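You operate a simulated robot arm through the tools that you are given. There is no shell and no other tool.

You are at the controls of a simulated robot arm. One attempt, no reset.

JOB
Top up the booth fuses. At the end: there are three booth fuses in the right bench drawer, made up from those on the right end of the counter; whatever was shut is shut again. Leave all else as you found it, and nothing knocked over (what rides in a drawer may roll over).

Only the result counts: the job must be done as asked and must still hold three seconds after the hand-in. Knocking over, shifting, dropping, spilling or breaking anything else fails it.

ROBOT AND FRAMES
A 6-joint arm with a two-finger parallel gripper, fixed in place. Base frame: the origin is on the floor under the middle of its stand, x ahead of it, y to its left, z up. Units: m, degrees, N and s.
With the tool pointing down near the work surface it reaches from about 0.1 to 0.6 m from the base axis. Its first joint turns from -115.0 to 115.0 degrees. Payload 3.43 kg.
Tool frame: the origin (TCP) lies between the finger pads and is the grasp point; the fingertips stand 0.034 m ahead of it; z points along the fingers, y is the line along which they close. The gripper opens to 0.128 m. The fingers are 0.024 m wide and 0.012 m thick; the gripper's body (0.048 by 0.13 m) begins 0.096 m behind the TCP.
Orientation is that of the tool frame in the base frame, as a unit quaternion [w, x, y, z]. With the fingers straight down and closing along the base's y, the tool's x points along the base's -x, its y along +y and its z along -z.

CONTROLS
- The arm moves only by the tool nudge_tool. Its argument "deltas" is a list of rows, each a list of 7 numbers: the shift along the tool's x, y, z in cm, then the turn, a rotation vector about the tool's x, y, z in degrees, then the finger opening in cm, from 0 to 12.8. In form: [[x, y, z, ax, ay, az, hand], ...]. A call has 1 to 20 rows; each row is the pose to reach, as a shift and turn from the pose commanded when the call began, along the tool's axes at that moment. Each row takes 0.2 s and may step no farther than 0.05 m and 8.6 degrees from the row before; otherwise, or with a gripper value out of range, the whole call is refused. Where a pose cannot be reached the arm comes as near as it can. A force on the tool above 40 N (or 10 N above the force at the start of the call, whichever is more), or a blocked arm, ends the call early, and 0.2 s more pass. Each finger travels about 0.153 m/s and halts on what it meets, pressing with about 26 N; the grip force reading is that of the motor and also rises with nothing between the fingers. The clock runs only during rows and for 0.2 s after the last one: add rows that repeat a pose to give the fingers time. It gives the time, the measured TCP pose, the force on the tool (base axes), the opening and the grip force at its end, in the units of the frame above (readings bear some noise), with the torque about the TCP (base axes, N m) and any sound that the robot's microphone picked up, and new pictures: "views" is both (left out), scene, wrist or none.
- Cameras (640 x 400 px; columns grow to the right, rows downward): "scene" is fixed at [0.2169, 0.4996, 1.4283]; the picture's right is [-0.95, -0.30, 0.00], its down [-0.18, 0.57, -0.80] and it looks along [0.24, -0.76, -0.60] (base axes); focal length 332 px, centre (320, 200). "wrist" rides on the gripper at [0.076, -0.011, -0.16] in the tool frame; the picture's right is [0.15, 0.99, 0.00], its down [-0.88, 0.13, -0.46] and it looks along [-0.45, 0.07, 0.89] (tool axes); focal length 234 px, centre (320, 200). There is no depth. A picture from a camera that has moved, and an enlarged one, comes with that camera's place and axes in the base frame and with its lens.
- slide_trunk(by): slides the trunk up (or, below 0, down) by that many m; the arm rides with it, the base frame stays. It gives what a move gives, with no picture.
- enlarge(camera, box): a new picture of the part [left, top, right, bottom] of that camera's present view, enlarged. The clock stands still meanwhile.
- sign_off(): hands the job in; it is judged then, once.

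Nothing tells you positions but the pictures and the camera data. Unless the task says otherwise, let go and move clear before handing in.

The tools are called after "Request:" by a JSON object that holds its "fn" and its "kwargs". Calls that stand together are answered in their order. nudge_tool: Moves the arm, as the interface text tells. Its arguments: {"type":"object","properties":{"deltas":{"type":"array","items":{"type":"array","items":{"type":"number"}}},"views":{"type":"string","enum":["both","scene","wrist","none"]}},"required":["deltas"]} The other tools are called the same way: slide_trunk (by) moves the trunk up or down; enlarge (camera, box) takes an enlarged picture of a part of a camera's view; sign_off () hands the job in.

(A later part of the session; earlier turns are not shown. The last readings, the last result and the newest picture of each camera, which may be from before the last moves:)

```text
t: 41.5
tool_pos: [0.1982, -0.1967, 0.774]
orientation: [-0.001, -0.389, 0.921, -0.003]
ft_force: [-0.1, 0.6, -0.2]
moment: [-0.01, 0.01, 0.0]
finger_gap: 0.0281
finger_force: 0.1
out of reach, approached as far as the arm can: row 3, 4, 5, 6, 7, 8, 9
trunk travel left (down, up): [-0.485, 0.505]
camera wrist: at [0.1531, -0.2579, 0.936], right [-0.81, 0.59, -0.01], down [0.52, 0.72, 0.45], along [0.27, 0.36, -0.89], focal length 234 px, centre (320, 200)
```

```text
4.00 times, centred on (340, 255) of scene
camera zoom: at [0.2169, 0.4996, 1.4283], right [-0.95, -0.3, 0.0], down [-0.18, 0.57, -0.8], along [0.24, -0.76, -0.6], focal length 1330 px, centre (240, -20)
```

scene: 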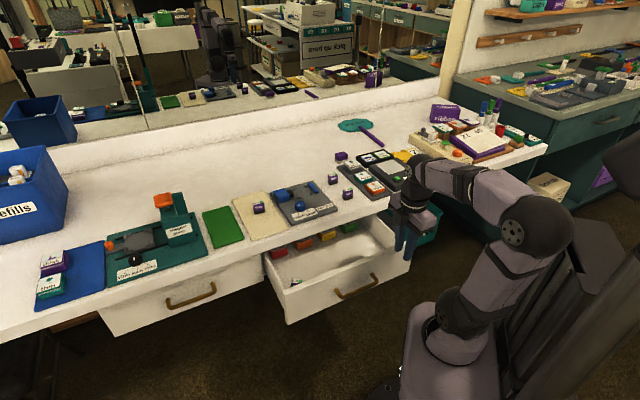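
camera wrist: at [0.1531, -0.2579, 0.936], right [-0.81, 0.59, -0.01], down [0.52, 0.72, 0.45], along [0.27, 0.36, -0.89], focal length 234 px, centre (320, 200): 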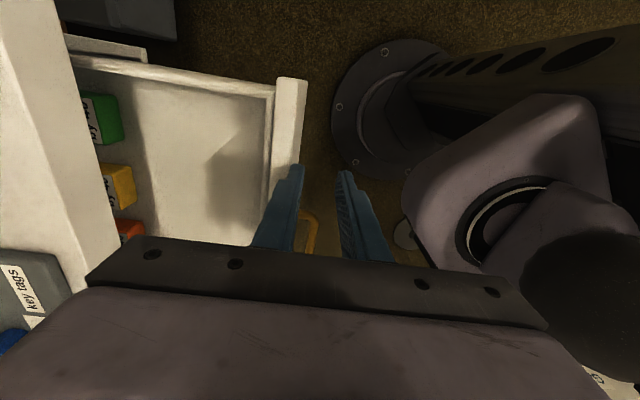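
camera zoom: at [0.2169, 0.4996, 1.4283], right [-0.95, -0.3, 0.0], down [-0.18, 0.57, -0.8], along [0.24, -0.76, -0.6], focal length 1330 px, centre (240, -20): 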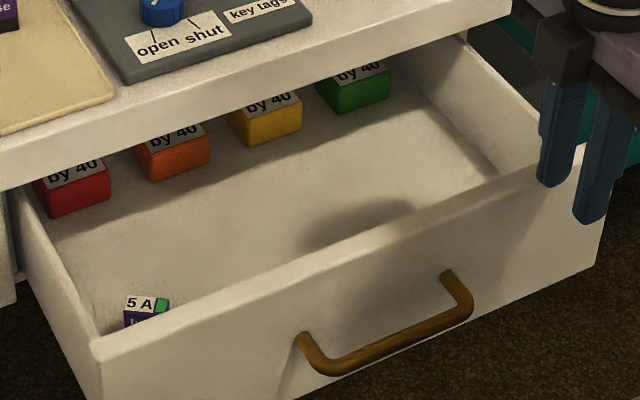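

From what I've seen, only one fuse is in the drawer, but the back-right corner is still hidden. I'll put closed fingers inside the drawer behind its front panel, draw it out a little more, and look from there.

Request:
{"fn": "slide_trunk", "kwargs": {"by": 0.1}}

Request:
{"fn": "nudge_tool", "kwargs": {"deltas": [[-3.8, -2.2, 0, 0, 0, 0, 1.5], [-7.6, -4.4, 0, 0, 0, 0, 0.5], [-11.4, -6.6, 0, 0, 0, 0, 0], [-15.2, -8.8, 0, 0, 0, 0, 0], [-15.2, -8.8, 0, 0, 0, 0, 0]]}}

```text
t: 42.9
tool_pos: [0.1996, -0.1959, 0.8746]
orientation: [0.0, -0.388, 0.922, -0.004]
ft_force: [0.2, 0.2, -0.1]
moment: [-0.02, 0.0, -0.01]
finger_gap: 0.0278
finger_force: 0.0
trunk travel left (down, up): [-0.585, 0.405]
```

```text
t: 44.1
tool_pos: [0.3669, -0.1482, 0.8736]
orientation: [0.0, -0.388, 0.922, -0.003]
ft_force: [0.1, -0.3, 0.1]
moment: [0.01, 0.0, -0.02]
finger_gap: 0.0
finger_force: 26.0
trunk travel left (down, up): [-0.585, 0.405]
camera wrist: at [0.3225, -0.2092, 1.0354], right [-0.81, 0.59, 0.0], down [0.52, 0.72, 0.45], along [0.27, 0.36, -0.89], focal length 234 px, centre (320, 200)
```

scene: 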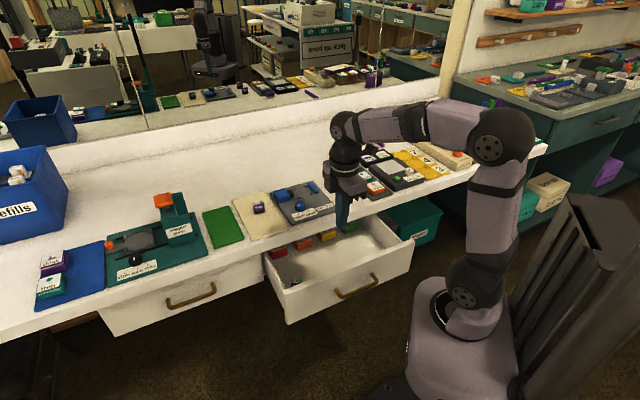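
wrist: 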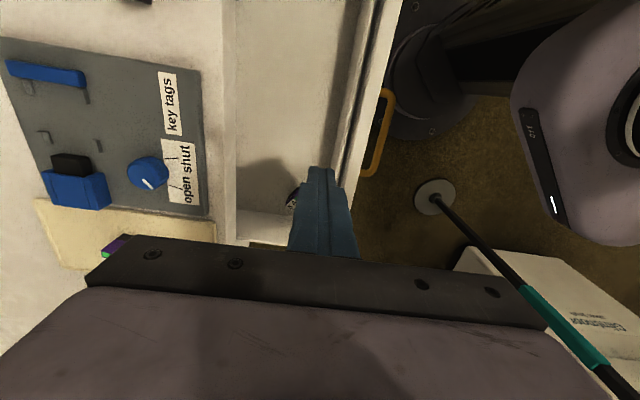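

The fingers are over the open part of the drawer, clear of the fuse. I'll go down inside it.

Request:
{"fn": "slide_trunk", "kwargs": {"by": -0.1}}

Request:
{"fn": "nudge_tool", "kwargs": {"deltas": [[0, 0, 2.5, 0, 0, 0, 0], [0, 0, 5, 0, 0, 0, 0], [0, 0, 7.5, 0, 0, 0, 0]]}}

```text
t: 45.4
tool_pos: [0.3667, -0.1484, 0.7738]
orientation: [0.0, -0.388, 0.922, -0.003]
ft_force: [0.2, -0.4, 0.8]
moment: [-0.03, 0.01, 0.01]
finger_gap: 0.0
finger_force: 26.1
trunk travel left (down, up): [-0.485, 0.505]
```

```text
t: 46.2
tool_pos: [0.3674, -0.1491, 0.6973]
orientation: [0.0, -0.389, 0.921, -0.003]
ft_force: [0.0, -0.4, 0.4]
moment: [0.02, 0.0, 0.02]
finger_gap: 0.0002
finger_force: 26.8
trunk travel left (down, up): [-0.485, 0.505]
camera wrist: at [0.3219, -0.21, 0.8596], right [-0.81, 0.59, 0.0], down [0.52, 0.72, 0.45], along [0.27, 0.36, -0.89], focal length 234 px, centre (320, 200)
```

scene: 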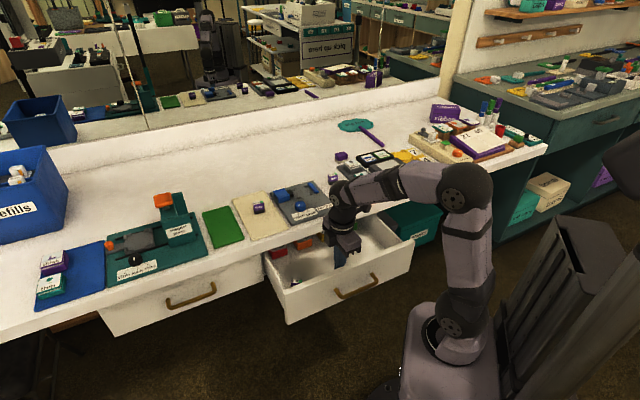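
wrist: 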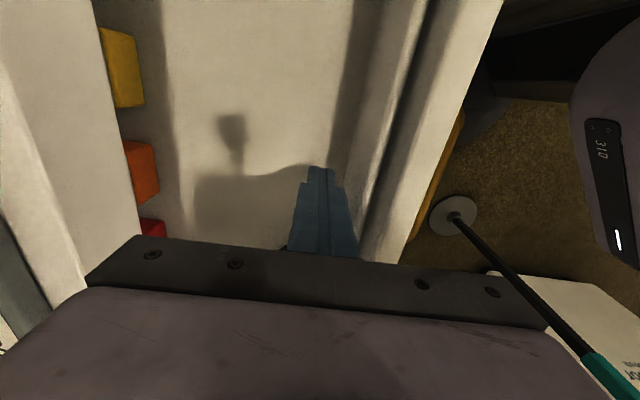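

Pulling toward the robot against the panel's inner face, slowly.

Request:
{"fn": "nudge_tool", "kwargs": {"deltas": [[0, 1.4, 0, 0, 0, 0, 0], [0, 2.8, 0, 0, 0, 0, 0], [0, 4.2, 0, 0, 0, 0, 0], [0, 5.6, 0, 0, 0, 0, 0], [0, 7.0, 0, 0, 0, 0, 0], [0, 8.4, 0, 0, 0, 0, 0], [0, 9.6, 0, 0, 0, 0, 0]]}}

```text
t: 47.7
tool_pos: [0.3142, -0.0956, 0.7005]
orientation: [0.008, -0.388, 0.921, -0.017]
ft_force: [8.6, -11.4, -0.4]
moment: [0.11, 0.11, -0.14]
finger_gap: 0.0004
finger_force: 26.0
trunk travel left (down, up): [-0.485, 0.505]
stopped in row 7: the force on the tool passed its limit at 50 N (the readings are from after the stop); the commanded pose is now the measured one
camera wrist: at [0.2649, -0.1541, 0.8622], right [-0.81, 0.59, -0.04], down [0.51, 0.73, 0.45], along [0.29, 0.35, -0.89], focal length 234 px, centre (320, 200)
```

scene: 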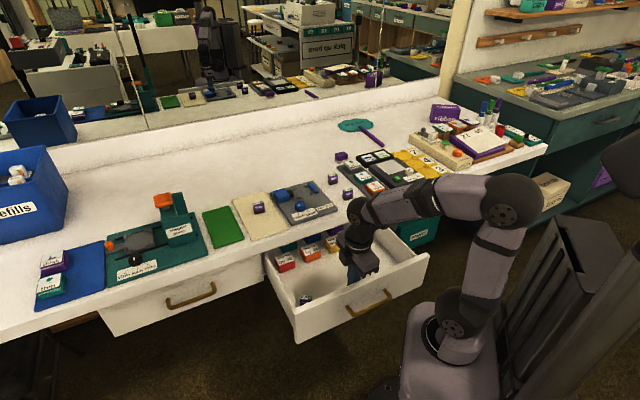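
wrist: 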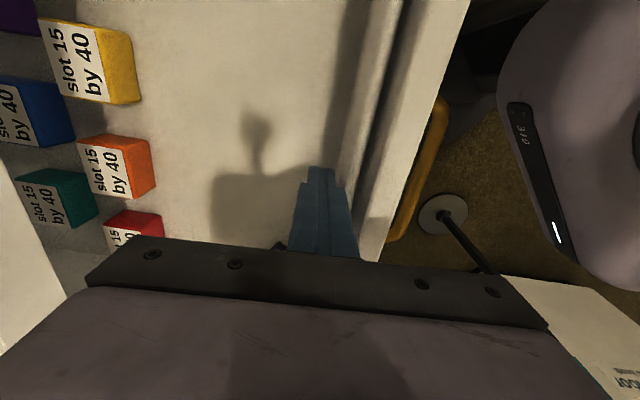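

The drawer has reached its end stop at about 22 cm open. I'll zoom in on the back.

Request:
{"fn": "enlarge", "kwargs": {"camera": "scene", "box": [265, 205, 425, 305]}}

Request:
{"fn": "enlarge", "kwargs": {"camera": "scene", "box": [300, 210, 420, 285]}}

Request:
{"fn": "enlarge", "kwargs": {"camera": "wrist", "box": [0, 0, 180, 260]}}

```text
4.00 times, centred on (345, 255) of scene
camera zoom: at [0.2169, 0.4996, 1.4283], right [-0.95, -0.3, 0.0], down [-0.18, 0.57, -0.8], along [0.24, -0.76, -0.6], focal length 1330 px, centre (220, -20)
```

zoom: 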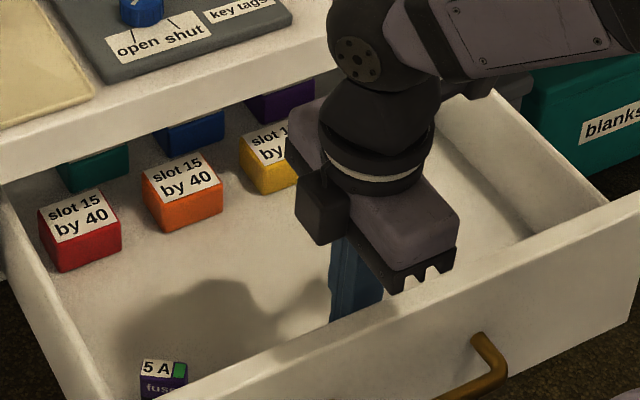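

```text
5.33 times, centred on (360, 248) of scene
camera zoom: at [0.2169, 0.4996, 1.4283], right [-0.95, -0.3, 0.0], down [-0.18, 0.57, -0.8], along [0.24, -0.76, -0.6], focal length 1773 px, centre (107, -53)
```

zoom: 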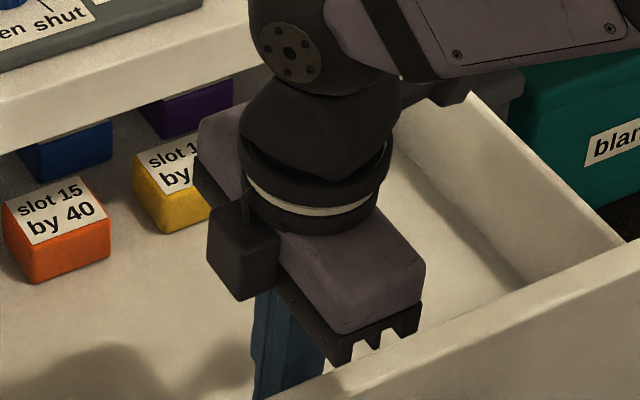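

```text
1.54 times, centred on (90, 130) of wrist
camera zoom: at [0.2649, -0.1541, 0.8622], right [-0.81, 0.59, -0.04], down [0.51, 0.73, 0.45], along [0.29, 0.35, -0.89], focal length 360 px, centre (674, 308)
```

zoom: 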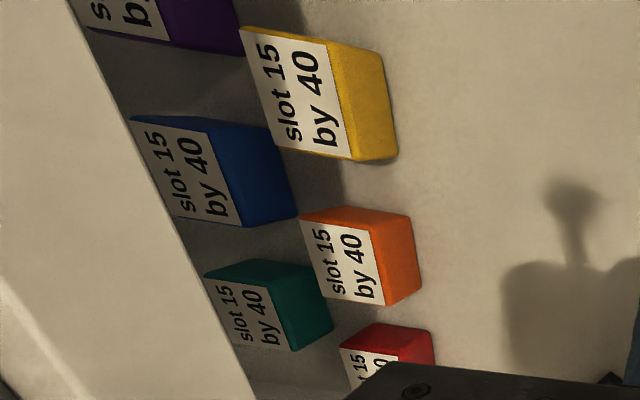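

Next I'll slide right inside the empty part of the drawer to look at its back-right corner.

Request:
{"fn": "nudge_tool", "kwargs": {"deltas": [[0, -1.5, 0, 0, 0, 0, 0], [3.3, -1.5, 0, 0, 0, 0, 0], [6.6, -1.5, 0, 0, 0, 0, 0], [9.9, -1.5, 0, 0, 0, 0, 0], [12, -1.5, 0, 0, 0, 0, 0], [12, -1.5, 0, 0, 0, 0, 0]]}}

```text
t: 49.1
tool_pos: [0.2398, -0.1898, 0.7014]
orientation: [0.006, -0.389, 0.921, -0.014]
ft_force: [0.7, -0.2, 0.1]
moment: [0.01, -0.04, -0.01]
finger_gap: 0.0001
finger_force: 26.3
trunk travel left (down, up): [-0.485, 0.505]
camera wrist: at [0.1905, -0.2494, 0.8631], right [-0.81, 0.58, -0.03], down [0.51, 0.73, 0.45], along [0.29, 0.35, -0.89], focal length 234 px, centre (320, 200)
```

scene: 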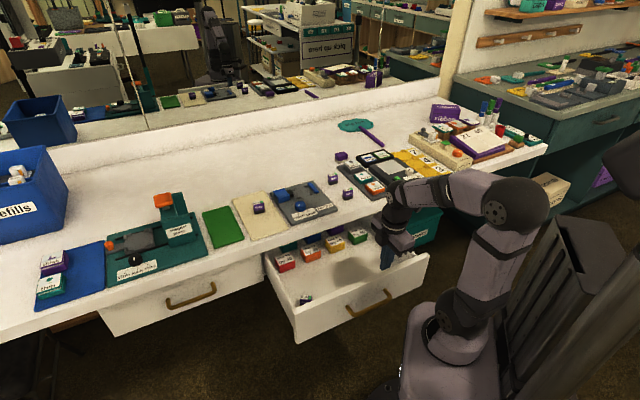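
wrist: 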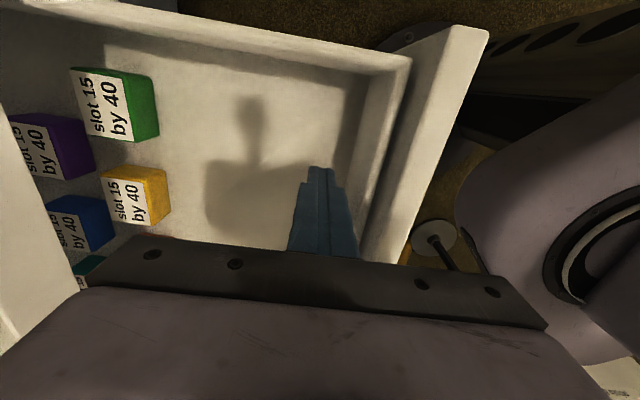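

Request:
{"fn": "enlarge", "kwargs": {"camera": "wrist", "box": [0, 0, 200, 280]}}

Request:
{"fn": "enlarge", "kwargs": {"camera": "scene", "box": [265, 205, 425, 305]}}

```text
1.43 times, centred on (100, 140) of wrist
camera zoom: at [0.1905, -0.2494, 0.8631], right [-0.81, 0.58, -0.03], down [0.51, 0.73, 0.45], along [0.29, 0.35, -0.89], focal length 334 px, centre (634, 286)
```

zoom: 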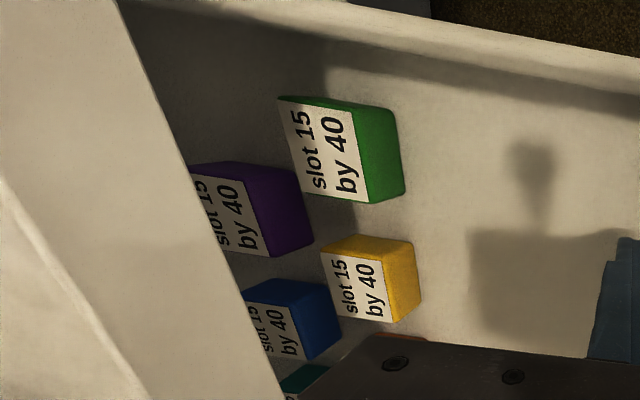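

```text
4.00 times, centred on (345, 255) of scene
camera zoom: at [0.2169, 0.4996, 1.4283], right [-0.95, -0.3, 0.0], down [-0.18, 0.57, -0.8], along [0.24, -0.76, -0.6], focal length 1330 px, centre (220, -20)
```

zoom: 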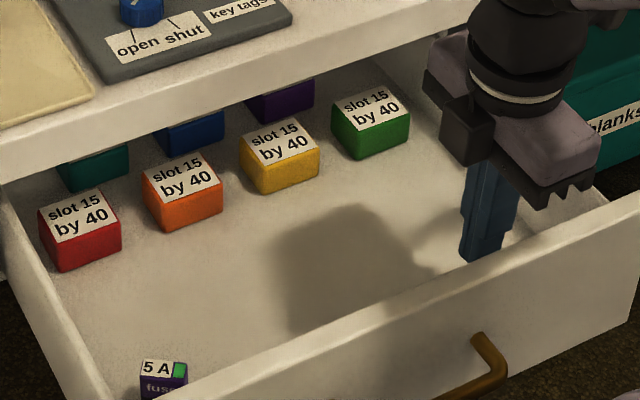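

That area behind the green block looks empty. I'll do one more check with a yawed view to see further under the counter.

Request:
{"fn": "nudge_tool", "kwargs": {"deltas": [[0, 0, 0, 0, 0, 8, 0], [0, 0, 0, 0, 0, 16, 0], [0, 0, 0, 0, 0, 24, 0], [0, 0, 0, 0, 0, 32, 0], [0, 0, 0, 0, 0, 32, 0]], "views": "wrist"}}

Request:
{"fn": "enlarge", "kwargs": {"camera": "wrist", "box": [0, 40, 200, 280]}}

```text
t: 50.3
tool_pos: [0.2401, -0.1897, 0.7016]
orientation: [0.01, -0.118, 0.993, -0.012]
ft_force: [0.4, 0.4, 0.8]
moment: [-0.03, 0.02, 0.01]
finger_gap: 0.0
finger_force: 26.4
trunk travel left (down, up): [-0.485, 0.505]
camera wrist: at [0.1643, -0.2157, 0.8611], right [-0.38, 0.93, -0.03], down [0.81, 0.34, 0.47], along [0.44, 0.15, -0.88], focal length 234 px, centre (320, 200)
```

wrist: 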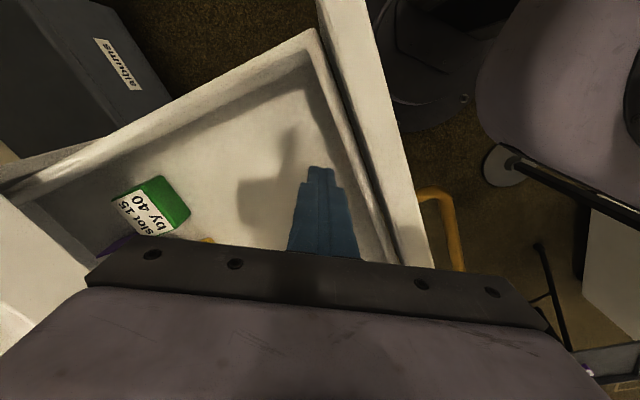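

```text
1.67 times, centred on (100, 160) of wrist
camera zoom: at [0.1643, -0.2157, 0.8611], right [-0.38, 0.93, -0.03], down [0.81, 0.34, 0.47], along [0.44, 0.15, -0.88], focal length 390 px, centre (687, 267)
```

zoom: 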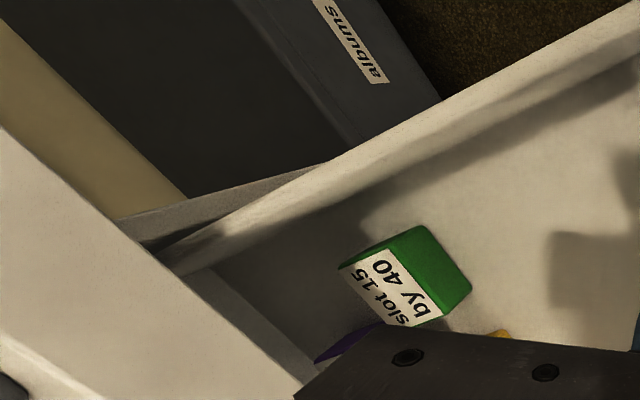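

The back wall and back-right corner are now visible and empty, so the drawer holds exactly one fuse (5 A) and two more are needed. I'll re-scan the whole right half of the counter for fuses I may have missed.

Request:
{"fn": "enlarge", "kwargs": {"camera": "scene", "box": [330, 105, 450, 205]}}

Request:
{"fn": "enlarge", "kwargs": {"camera": "scene", "box": [400, 90, 560, 190]}}

Request:
{"fn": "enlarge", "kwargs": {"camera": "scene", "box": [220, 55, 400, 130]}}

Request:
{"fn": "enlarge", "kwargs": {"camera": "scene", "box": [100, 170, 340, 320]}}

```text
4.00 times, centred on (390, 155) of scene
camera zoom: at [0.2169, 0.4996, 1.4283], right [-0.95, -0.3, 0.0], down [-0.18, 0.57, -0.8], along [0.24, -0.76, -0.6], focal length 1330 px, centre (40, 380)
```

zoom: 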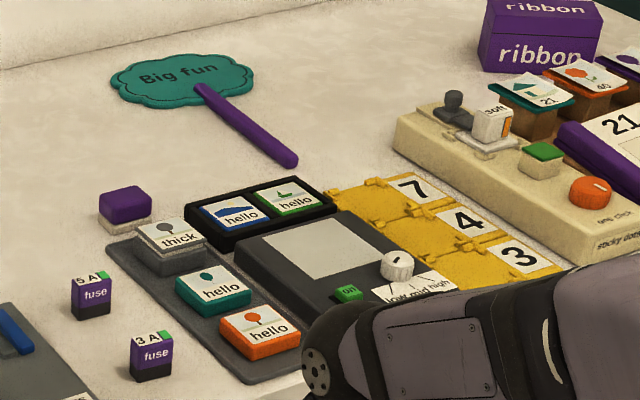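

```text
4.00 times, centred on (480, 140) of scene
camera zoom: at [0.2169, 0.4996, 1.4283], right [-0.95, -0.3, 0.0], down [-0.18, 0.57, -0.8], along [0.24, -0.76, -0.6], focal length 1330 px, centre (-320, 440)
```

zoom: 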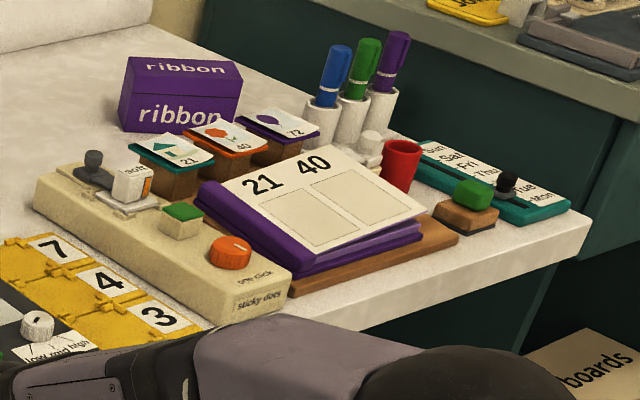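

```text
3.56 times, centred on (310, 92) of scene
camera zoom: at [0.2169, 0.4996, 1.4283], right [-0.95, -0.3, 0.0], down [-0.18, 0.57, -0.8], along [0.24, -0.76, -0.6], focal length 1182 px, centre (356, 582)
```

zoom: 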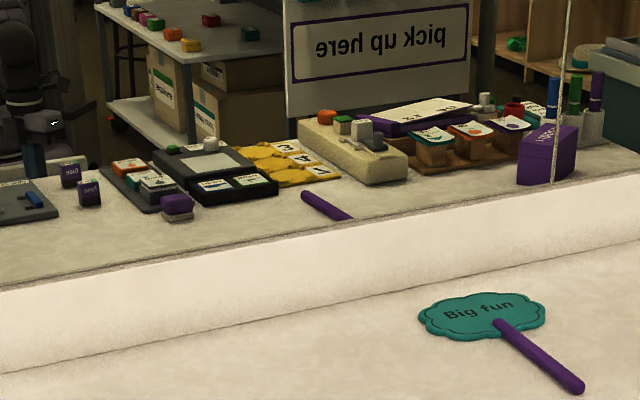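

```text
2.67 times, centred on (220, 245) of scene
camera zoom: at [0.2169, 0.4996, 1.4283], right [-0.95, -0.3, 0.0], down [-0.18, 0.57, -0.8], along [0.24, -0.76, -0.6], focal length 886 px, centre (587, 80)
```

zoom: 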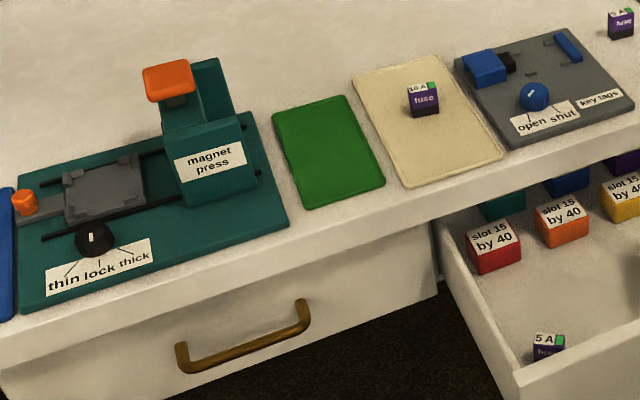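

The count is clear: one fuse in the drawer, so two more are needed. The loose fuses to the right of the key-tags tray are exactly the 3 A and 5 A pair; the 10 A sits apart on the cream mat and stays. I'll lift straight out and go above that pair for a close look.

Request:
{"fn": "slide_trunk", "kwargs": {"by": 0.2}}

Request:
{"fn": "nudge_tool", "kwargs": {"deltas": [[-3.41, -2.69, -1.5, -0.3, 0.1, -5.33, 2], [-6.83, -5.38, -3, -0.6, 0.2, -10.7, 4], [-10.25, -8.08, -5, -0.9, 0.3, -16, 5], [-13.66, -10.77, -5, -1.2, 0.4, -21.3, 5], [-17.08, -13.46, -5, -1.5, 0.45, -26.7, 5], [-20.49, -16.15, -5, -1.74, 0.53, -32, 5], [-20.49, -16.15, -5, -1.74, 0.53, -32, 5]]}}

```text
t: 52.5
tool_pos: [0.2398, -0.1891, 0.9018]
orientation: [0.01, -0.12, 0.993, -0.012]
ft_force: [-0.3, 0.1, -0.2]
moment: [0.0, 0.0, -0.07]
finger_gap: 0.0001
finger_force: 26.0
trunk travel left (down, up): [-0.685, 0.305]
```

```text
t: 54.1
tool_pos: [0.4748, -0.296, 0.96]
orientation: [0.0, -0.39, 0.921, 0.0]
ft_force: [0.1, 0.1, 0.5]
moment: [0.02, -0.03, 0.01]
finger_gap: 0.0498
finger_force: 0.1
trunk travel left (down, up): [-0.685, 0.305]
camera wrist: at [0.431, -0.359, 1.1202], right [-0.81, 0.58, 0.0], down [0.52, 0.72, 0.46], along [0.27, 0.37, -0.89], focal length 234 px, centre (320, 200)
```

scene: 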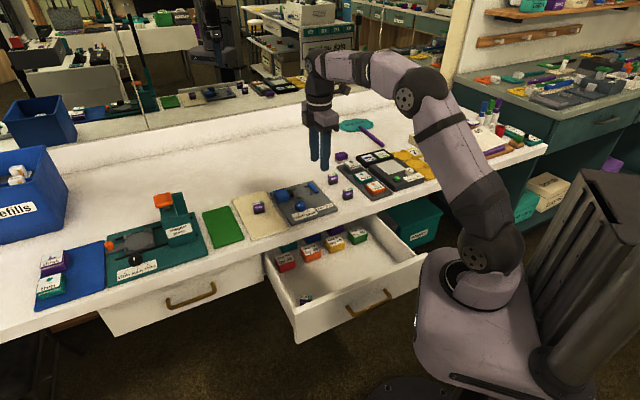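
wrist: 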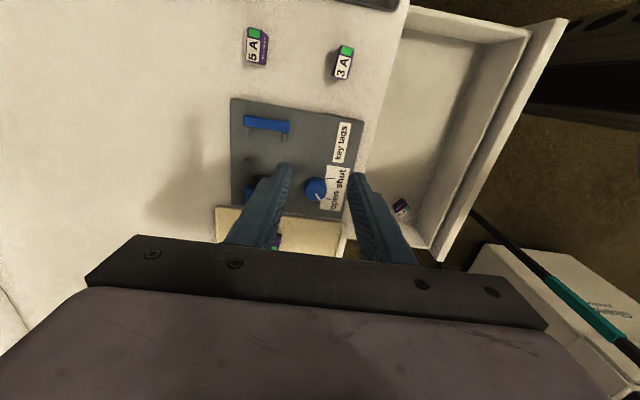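

Request:
{"fn": "enlarge", "kwargs": {"camera": "wrist", "box": [310, 25, 374, 105]}}

Request:
{"fn": "enlarge", "kwargs": {"camera": "wrist", "box": [225, 10, 289, 90]}}

Request:
{"fn": "enlarge", "kwargs": {"camera": "wrist", "box": [220, 0, 420, 125]}}

```text
5.00 times, centred on (342, 65) of wrist
camera zoom: at [0.431, -0.359, 1.1202], right [-0.81, 0.58, 0.0], down [0.52, 0.72, 0.46], along [0.27, 0.37, -0.89], focal length 1171 px, centre (210, 875)
```

zoom: 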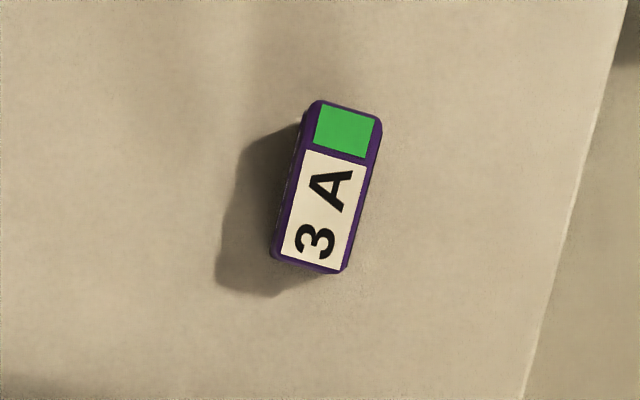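

```text
5.00 times, centred on (257, 50) of wrist
camera zoom: at [0.431, -0.359, 1.1202], right [-0.81, 0.58, 0.0], down [0.52, 0.72, 0.46], along [0.27, 0.37, -0.89], focal length 1171 px, centre (635, 950)
```

zoom: 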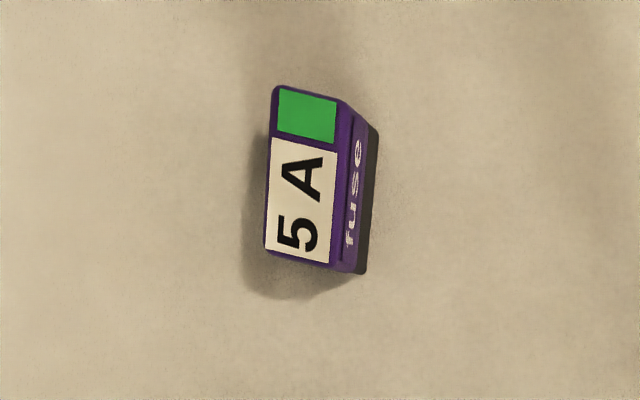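

```text
3.20 times, centred on (320, 62) of wrist
camera zoom: at [0.431, -0.359, 1.1202], right [-0.81, 0.58, 0.0], down [0.52, 0.72, 0.46], along [0.27, 0.37, -0.89], focal length 749 px, centre (320, 640)
```

zoom: 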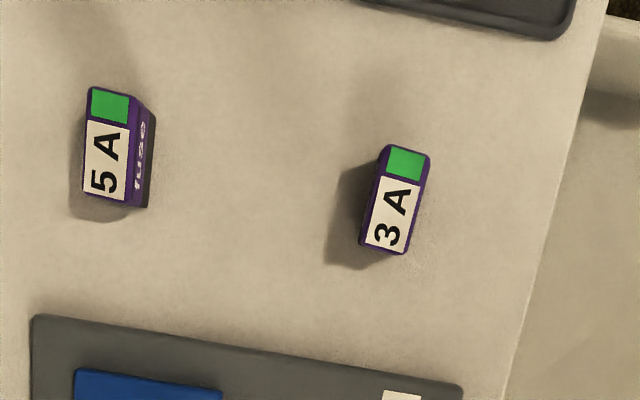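

I have a clear top view. The 3 A fuse is centred near (0.399, -0.357) and the 5 A near (0.470, -0.427), each about 3.1 × 1.5 cm and 3.5 cm tall. I'll start with the 3 A: move above it, aligned with its long side.

Request:
{"fn": "nudge_tool", "kwargs": {"deltas": [[3.2, 0.41, 1, 0, 0, 2, 4.2], [6.45, 0.82, 2.5, 0, 0, 4, 4.2], [9.68, 1.23, 4.5, 0, 0, 5.9, 4.2], [9.68, 1.23, 6, 0, 0, 5.9, 4.2], [9.68, 1.23, 6, 0, 0, 5.9, 4.2]]}}

```text
t: 55.3
tool_pos: [0.3993, -0.3579, 0.899]
orientation: [0.0, -0.34, 0.94, 0.001]
ft_force: [-0.1, -0.4, 0.1]
moment: [0.01, 0.01, 0.01]
finger_gap: 0.0417
finger_force: 0.1
trunk travel left (down, up): [-0.685, 0.305]
camera wrist: at [0.3477, -0.4158, 1.06], right [-0.75, 0.67, 0.0], down [0.59, 0.66, 0.46], along [0.3, 0.34, -0.89], focal length 234 px, centre (320, 200)
```

scene: 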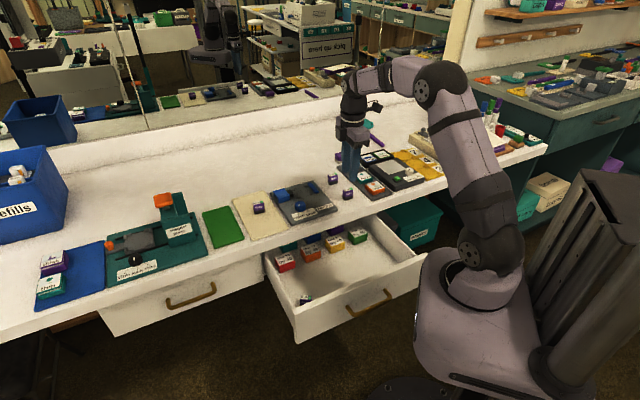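
wrist: 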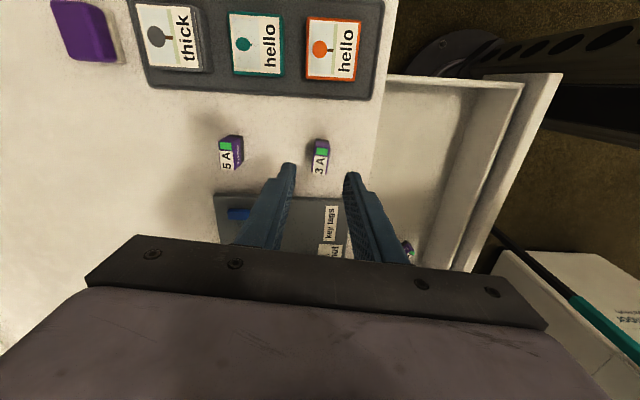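

Request:
{"fn": "enlarge", "kwargs": {"camera": "wrist", "box": [260, 120, 380, 200]}}

```text
5.00 times, centred on (320, 160) of wrist
camera zoom: at [0.3477, -0.4158, 1.06], right [-0.75, 0.67, 0.0], down [0.59, 0.66, 0.46], along [0.3, 0.34, -0.89], focal length 1171 px, centre (320, 400)
```

zoom: 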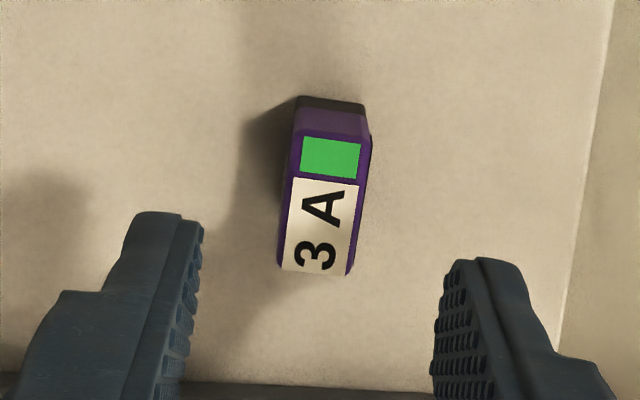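

Well aligned. I'll descend to just above the counter around the fuse.

Request:
{"fn": "nudge_tool", "kwargs": {"deltas": [[0, 0, 2.5, 0, 0, 0, 4.2], [0, 0, 5, 0, 0, 0, 4.2], [0, 0, 6.8, 0, 0, 0, 4.2], [0, 0, 7.6, 0, 0, 0, 4.2], [0, 0, 7.6, 0, 0, 0, 4.2]]}}

```text
t: 56.5
tool_pos: [0.4003, -0.3575, 0.8239]
orientation: [0.001, -0.342, 0.94, 0.001]
ft_force: [0.0, 0.4, 0.3]
moment: [0.01, 0.01, -0.02]
finger_gap: 0.0417
finger_force: 0.0
trunk travel left (down, up): [-0.685, 0.305]
camera wrist: at [0.3479, -0.4155, 0.9832], right [-0.75, 0.67, 0.0], down [0.59, 0.66, 0.46], along [0.3, 0.34, -0.89], focal length 234 px, centre (320, 200)
```

scene: 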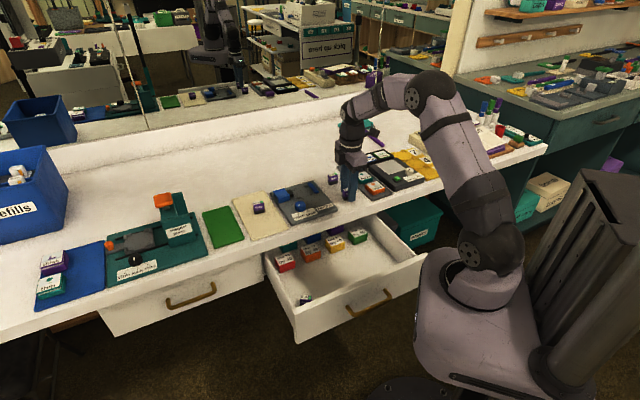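
wrist: 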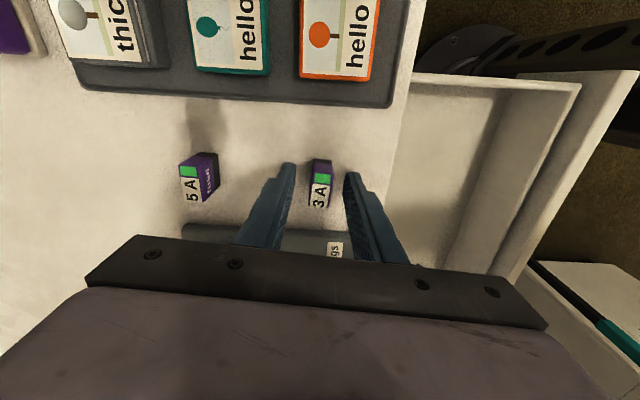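

Request:
{"fn": "enlarge", "kwargs": {"camera": "wrist", "box": [250, 130, 400, 230]}}

Request:
{"fn": "enlarge", "kwargs": {"camera": "scene", "box": [310, 150, 390, 210]}}

```text
4.00 times, centred on (325, 180) of wrist
camera zoom: at [0.3479, -0.4155, 0.9832], right [-0.75, 0.67, 0.0], down [0.59, 0.66, 0.46], along [0.3, 0.34, -0.89], focal length 937 px, centre (300, 280)
```

zoom: 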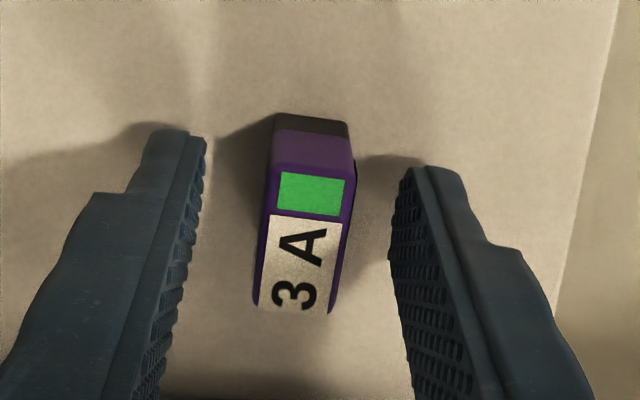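

```text
6.67 times, centred on (350, 180) of scene
camera zoom: at [0.2169, 0.4996, 1.4283], right [-0.95, -0.3, 0.0], down [-0.18, 0.57, -0.8], along [0.24, -0.76, -0.6], focal length 2216 px, centre (120, 333)
```

zoom: 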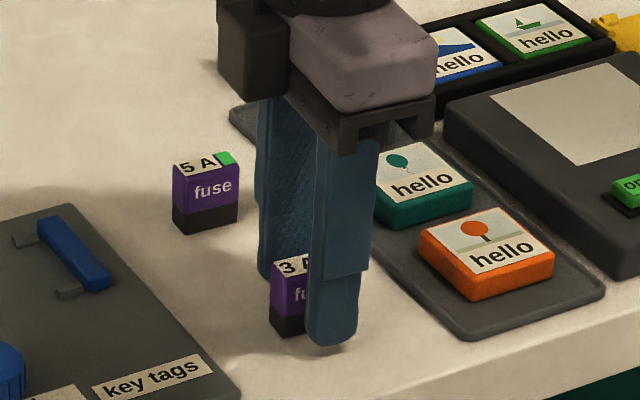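

The fuse sits between the pads, with the fingertips about 1 cm above the counter. I'll close on it.

Request:
{"fn": "nudge_tool", "kwargs": {"deltas": [[0, 0, 0.2, 0, 0, 0, 3], [0, 0, 0.2, 0, 0, 0, 2], [0, 0, 0.2, 0, 0, 0, 1.2], [0, 0, 0.2, 0, 0, 0, 1.0], [0, 0, 0.2, 0, 0, 0, 1.0]]}}

```text
t: 57.7
tool_pos: [0.3989, -0.358, 0.8203]
orientation: [0.0, -0.341, 0.94, 0.0]
ft_force: [0.5, -0.1, -0.8]
moment: [0.05, -0.01, -0.01]
finger_gap: 0.016
finger_force: 26.3
trunk travel left (down, up): [-0.685, 0.305]
camera wrist: at [0.3478, -0.4154, 0.9816], right [-0.75, 0.67, 0.0], down [0.59, 0.66, 0.46], along [0.3, 0.34, -0.89], focal length 234 px, centre (320, 200)
```

scene: 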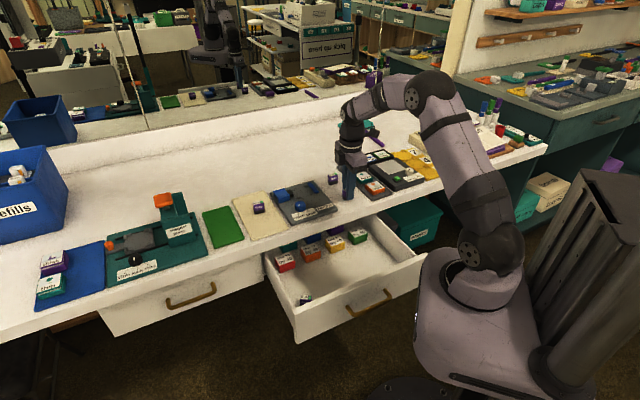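
wrist: 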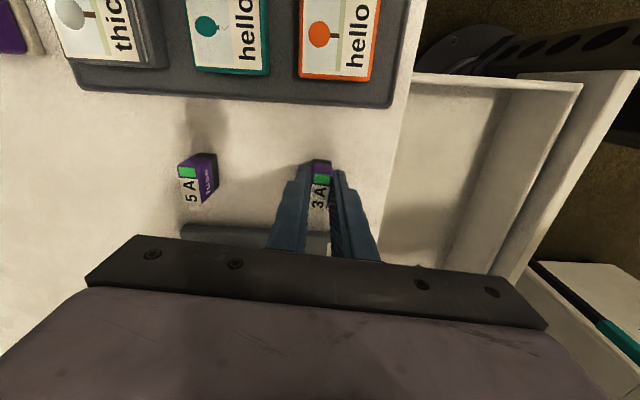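

Gripped (gap 1.6 cm). I'll lift straight up and carry it over the open drawer.

Request:
{"fn": "nudge_tool", "kwargs": {"deltas": [[0, 0, -2, 0, 0, 0, 1.0], [0, 0, -5, 0, 0, 0, 1.0], [0, 0, -9, 0, 0, 0, 1.0], [0, 0, -13, 0, 0, 0, 1.0]]}}

```text
t: 58.7
tool_pos: [0.3999, -0.3579, 0.952]
orientation: [0.0, -0.342, 0.94, 0.0]
ft_force: [-0.4, -0.3, -0.4]
moment: [-0.03, -0.03, 0.0]
finger_gap: 0.016
finger_force: 26.0
trunk travel left (down, up): [-0.685, 0.305]
camera wrist: at [0.3483, -0.4151, 1.1131], right [-0.75, 0.67, 0.0], down [0.59, 0.66, 0.46], along [0.3, 0.34, -0.89], focal length 234 px, centre (320, 200)
```

scene: 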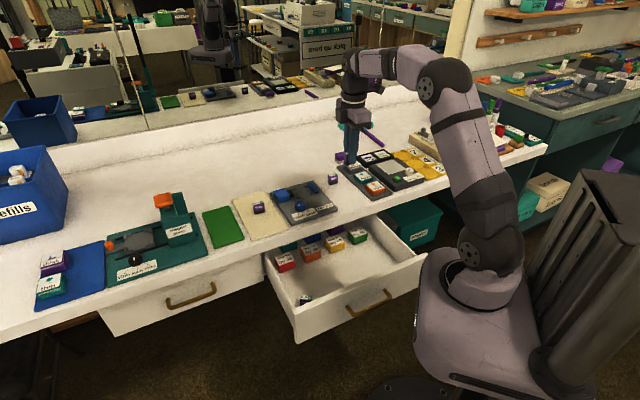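
wrist: 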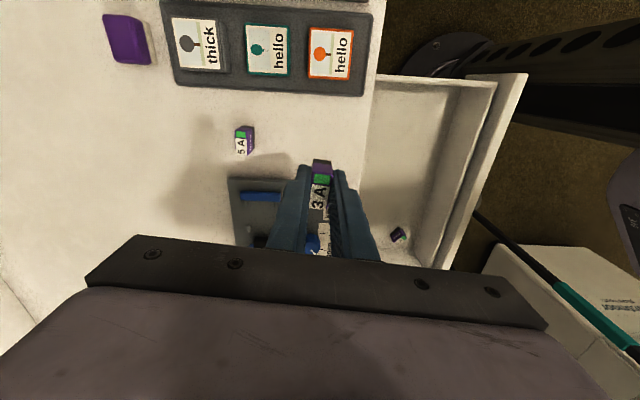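

Request:
{"fn": "nudge_tool", "kwargs": {"deltas": [[-0.35, 3.8, 0, 0, 0, -1.1, 1.0], [-0.7, 7.6, 0, 0, 0, -2.2, 1.0], [-1.06, 11.4, 0, 0, 0, -3.4, 1.0], [-1.42, 15.2, 0, 0, 0, -4.5, 1.0], [-1.77, 18.9, 0, 0, 0, -5.6, 1.0], [-1.77, 18.9, 0, 0, 0, -5.6, 1.0]]}}

```text
t: 60.1
tool_pos: [0.2932, -0.2017, 0.9504]
orientation: [0.0, -0.387, 0.922, 0.0]
ft_force: [0.0, -0.5, -0.7]
moment: [0.02, 0.03, 0.0]
finger_gap: 0.0156
finger_force: 26.9
trunk travel left (down, up): [-0.685, 0.305]
camera wrist: at [0.2475, -0.2629, 1.112], right [-0.81, 0.59, 0.0], down [0.52, 0.72, 0.46], along [0.27, 0.37, -0.89], focal length 234 px, centre (320, 200)
```

scene: 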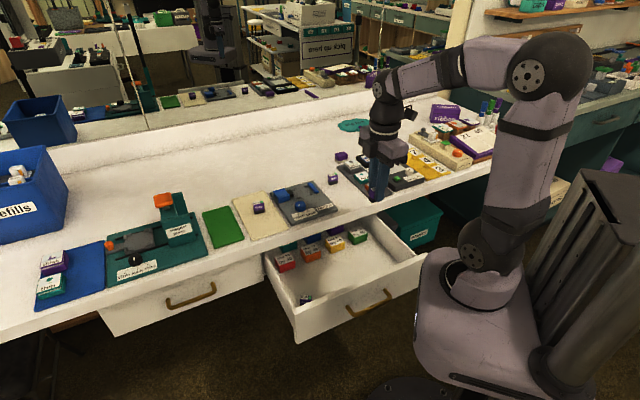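
wrist: 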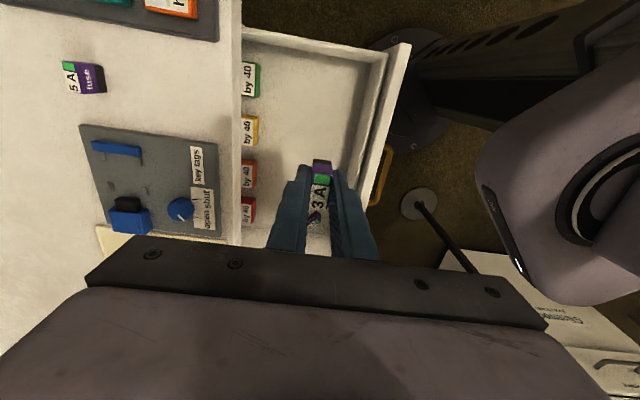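

Over the empty part of the drawer. I'll lower the trunk, then nudge down gently until the fuse touches the floor.

Request:
{"fn": "slide_trunk", "kwargs": {"by": -0.2}}

Request:
{"fn": "nudge_tool", "kwargs": {"deltas": [[0, 0, 2, 0, 0, 0, 1.0], [0, 0, 4, 0, 0, 0, 1.0], [0, 0, 6, 0, 0, 0, 1.0], [0, 0, 6, 0, 0, 0, 1.0]]}}

```text
t: 62.2
tool_pos: [0.2916, -0.2021, 0.7514]
orientation: [-0.001, -0.386, 0.922, 0.001]
ft_force: [0.9, -0.1, 0.0]
moment: [0.0, -0.01, 0.01]
finger_gap: 0.0159
finger_force: 25.6
trunk travel left (down, up): [-0.485, 0.505]
```

```text
t: 63.2
tool_pos: [0.2929, -0.202, 0.6911]
orientation: [0.0, -0.387, 0.922, 0.0]
ft_force: [0.2, -0.6, -1.1]
moment: [0.0, 0.03, 0.0]
finger_gap: 0.0158
finger_force: 26.2
trunk travel left (down, up): [-0.485, 0.505]
camera wrist: at [0.2477, -0.2631, 0.8522], right [-0.81, 0.59, 0.0], down [0.52, 0.72, 0.46], along [0.27, 0.37, -0.89], focal length 234 px, centre (320, 200)
```

scene: 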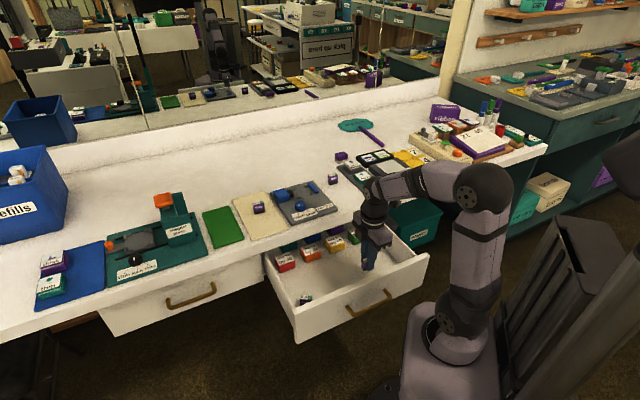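
wrist: 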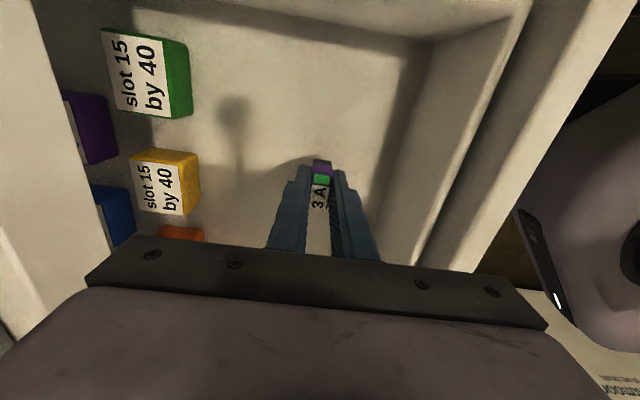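

Request:
{"fn": "nudge_tool", "kwargs": {"deltas": [[0, 0, 0.5, 0, 0, 0, 1.0], [0, 0, 1.0, 0, 0, 0, 1.0], [0, 0, 1.4, 0, 0, 0, 1.0]], "views": "wrist"}}

Request:
{"fn": "enlarge", "kwargs": {"camera": "scene", "box": [310, 215, 420, 300]}}

```text
t: 64.0
tool_pos: [0.2931, -0.2016, 0.6772]
orientation: [0.0, -0.386, 0.922, 0.0]
ft_force: [0.4, -0.6, -0.1]
moment: [0.0, -0.03, 0.01]
finger_gap: 0.0156
finger_force: 25.9
trunk travel left (down, up): [-0.485, 0.505]
camera wrist: at [0.2473, -0.2633, 0.838], right [-0.81, 0.59, 0.0], down [0.53, 0.72, 0.46], along [0.27, 0.37, -0.89], focal length 234 px, centre (320, 200)
```

wrist: 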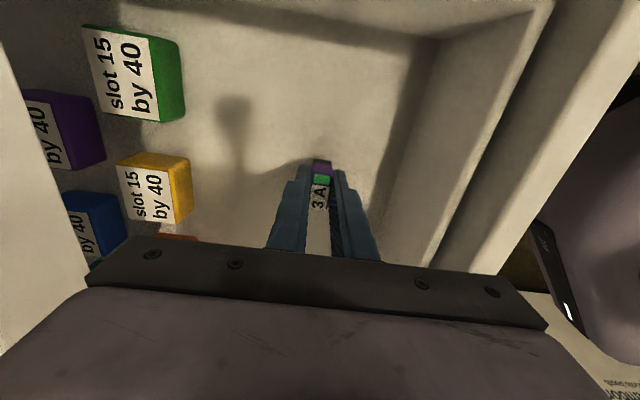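

```text
4.71 times, centred on (365, 258) of scene
camera zoom: at [0.2169, 0.4996, 1.4283], right [-0.95, -0.3, 0.0], down [-0.18, 0.57, -0.8], along [0.24, -0.76, -0.6], focal length 1564 px, centre (108, -71)
```

zoom: 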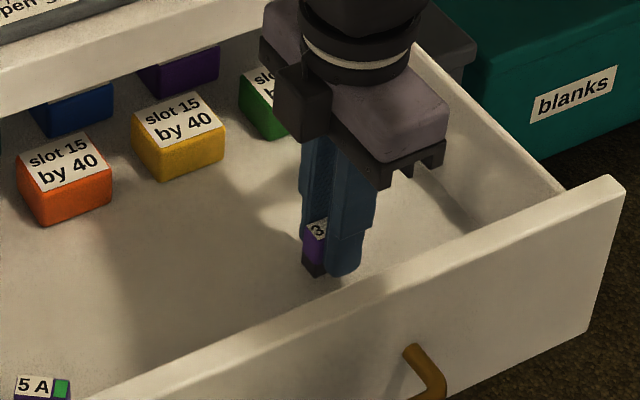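

Request:
{"fn": "nudge_tool", "kwargs": {"deltas": [[0, 0, 0.3, 0, 0, 0, 1.0], [0, 0, 0.6, 0, 0, 0, 1.0]], "views": "none"}}

```text
t: 64.6
tool_pos: [0.2936, -0.2013, 0.6709]
orientation: [0.0, -0.387, 0.922, -0.001]
ft_force: [-0.4, 0.9, -0.6]
moment: [-0.04, -0.03, 0.0]
finger_gap: 0.0158
finger_force: 26.4
trunk travel left (down, up): [-0.485, 0.505]
```

Request:
{"fn": "nudge_tool", "kwargs": {"deltas": [[0, 0, 0.3, 0, 0, 0, 1.0], [0, 0, 0.5, 0, 0, 0, 1.0]], "views": "none"}}

Request:
{"fn": "enlarge", "kwargs": {"camera": "scene", "box": [340, 240, 400, 285]}}

```text
t: 65.2
tool_pos: [0.2932, -0.2003, 0.6659]
orientation: [0.0, -0.387, 0.922, 0.001]
ft_force: [0.5, -0.2, -0.9]
moment: [0.01, 0.0, 0.02]
finger_gap: 0.016
finger_force: 25.8
trunk travel left (down, up): [-0.485, 0.505]
```

```text
8.89 times, centred on (370, 262) of scene
camera zoom: at [0.2169, 0.4996, 1.4283], right [-0.95, -0.3, 0.0], down [-0.18, 0.57, -0.8], along [0.24, -0.76, -0.6], focal length 2955 px, centre (-124, -356)
```

zoom: 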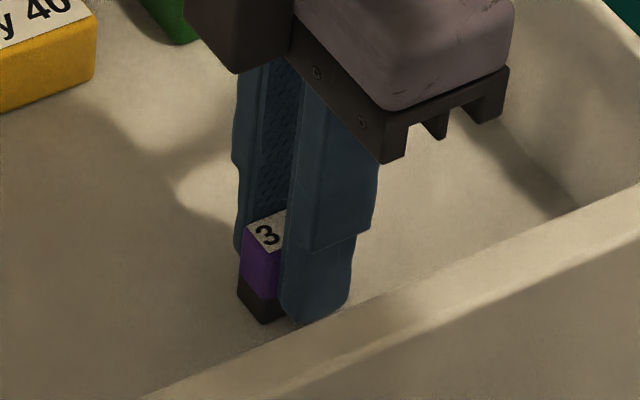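

Request:
{"fn": "nudge_tool", "kwargs": {"deltas": [[0, 0, 0.3, 0, 0, 0, 1.0], [0, 0, 0.6, 0, 0, 0, 1.0]], "views": "none"}}

```text
t: 65.8
tool_pos: [0.2943, -0.2027, 0.6623]
orientation: [0.002, -0.387, 0.922, -0.004]
ft_force: [1.6, -1.4, 27.4]
moment: [0.01, -0.07, 0.0]
finger_gap: 0.0162
finger_force: 26.1
trunk travel left (down, up): [-0.485, 0.505]
```

Contact with the drawer floor. I'll ease up slightly, release the fuse, and rise.

Request:
{"fn": "nudge_tool", "kwargs": {"deltas": [[0, 0, -0.25, 0, 0, 0, 1.0], [0, 0, -0.25, 0, 0, 0, 1.8], [0, 0, -0.25, 0, 0, 0, 2.6], [0, 0, -0.25, 0, 0, 0, 3.4], [0, 0, -0.25, 0, 0, 0, 3.4], [0, 0, -3, 0, 0, 0, 3.4], [0, 0, -6, 0, 0, 0, 3.4], [0, 0, -9, 0, 0, 0, 3.4]]}}

```text
t: 67.6
tool_pos: [0.2927, -0.2008, 0.75]
orientation: [0.001, -0.387, 0.922, 0.0]
ft_force: [0.0, -0.1, -1.0]
moment: [-0.01, -0.02, -0.02]
finger_gap: 0.034
finger_force: 0.2
trunk travel left (down, up): [-0.485, 0.505]
camera wrist: at [0.2477, -0.2634, 0.9117], right [-0.81, 0.59, 0.0], down [0.52, 0.72, 0.46], along [0.27, 0.37, -0.89], focal length 234 px, centre (320, 200)
```

scene: 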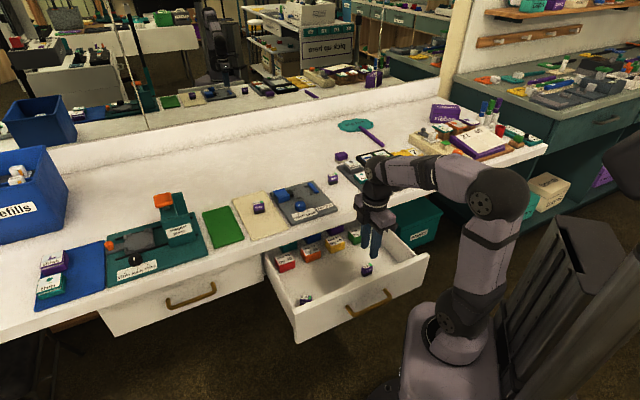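
wrist: 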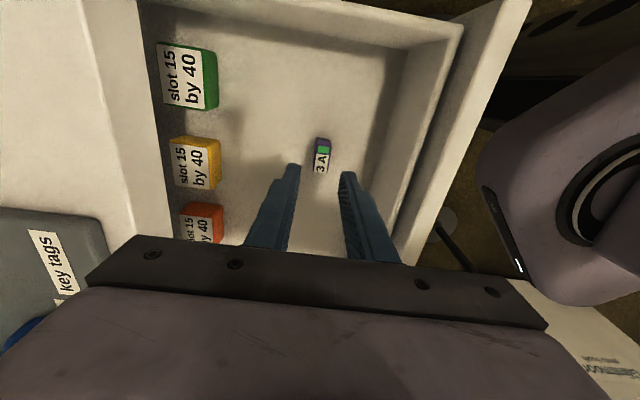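

The 3 A fuse is standing in the drawer. Next is the 5 A: raise the trunk and move above it, checking that the arm reaches.

Request:
{"fn": "slide_trunk", "kwargs": {"by": 0.2}}

Request:
{"fn": "nudge_tool", "kwargs": {"deltas": [[0.53, -4.06, 0, 0, 0, 0.4, 4.2], [1.07, -8.13, 0, 0, 0, 0.7, 4.2], [1.6, -12.19, 0, 0, 0, 1.1, 4.2], [2.13, -16.26, 0, 0, 0, 1.4, 4.2], [2.66, -20.32, 0, 0, 0, 1.8, 4.2], [3.2, -24.39, 0, 0, 0, 2.2, 4.2], [3.73, -28.45, 0, 0, 0, 2.5, 4.2], [3.73, -28.45, 0, 0, 0, 2.5, 4.2]]}}

```text
t: 69.8
tool_pos: [0.2939, -0.2016, 0.9499]
orientation: [-0.001, -0.387, 0.922, 0.0]
ft_force: [0.4, 0.8, 0.0]
moment: [0.03, 0.0, 0.03]
finger_gap: 0.0342
finger_force: 0.1
trunk travel left (down, up): [-0.685, 0.305]
```

```text
t: 71.6
tool_pos: [0.4581, -0.4134, 0.9455]
orientation: [-0.001, -0.366, 0.931, 0.002]
ft_force: [0.8, -0.3, -0.7]
moment: [0.05, 0.05, -0.03]
finger_gap: 0.042
finger_force: 0.1
out of reach, approached as far as the arm can: row 7, 8
trunk travel left (down, up): [-0.685, 0.305]
camera wrist: at [0.4095, -0.4742, 1.1065], right [-0.78, 0.62, 0.0], down [0.56, 0.69, 0.46], along [0.28, 0.36, -0.89], focal length 234 px, centre (320, 200)
```

scene: 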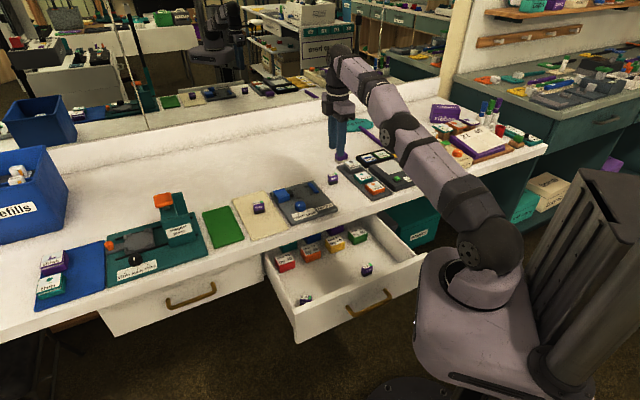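
wrist: 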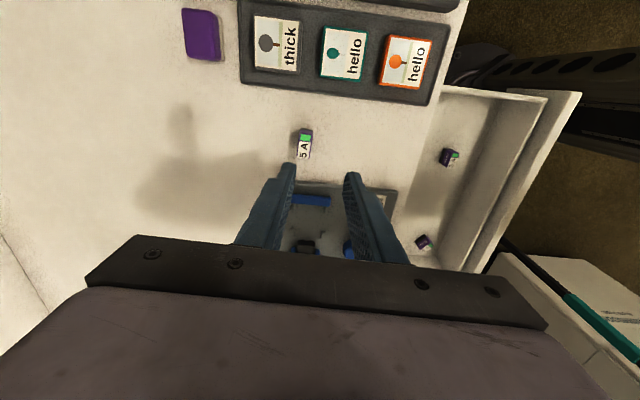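

At this height the arm is at full stretch, about 2 cm short; lower down it should reach further. I'll zoom in to refine the fuse's offset.

Request:
{"fn": "enlarge", "kwargs": {"camera": "wrist", "box": [265, 105, 385, 185]}}

```text
5.00 times, centred on (325, 145) of wrist
camera zoom: at [0.4095, -0.4742, 1.1065], right [-0.78, 0.62, 0.0], down [0.56, 0.69, 0.46], along [0.28, 0.36, -0.89], focal length 1171 px, centre (295, 475)
```

zoom: 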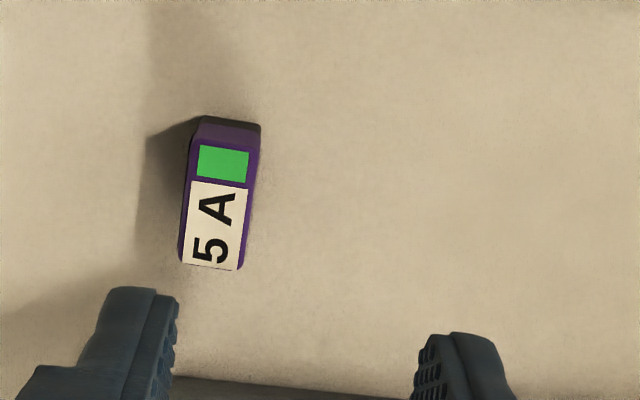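

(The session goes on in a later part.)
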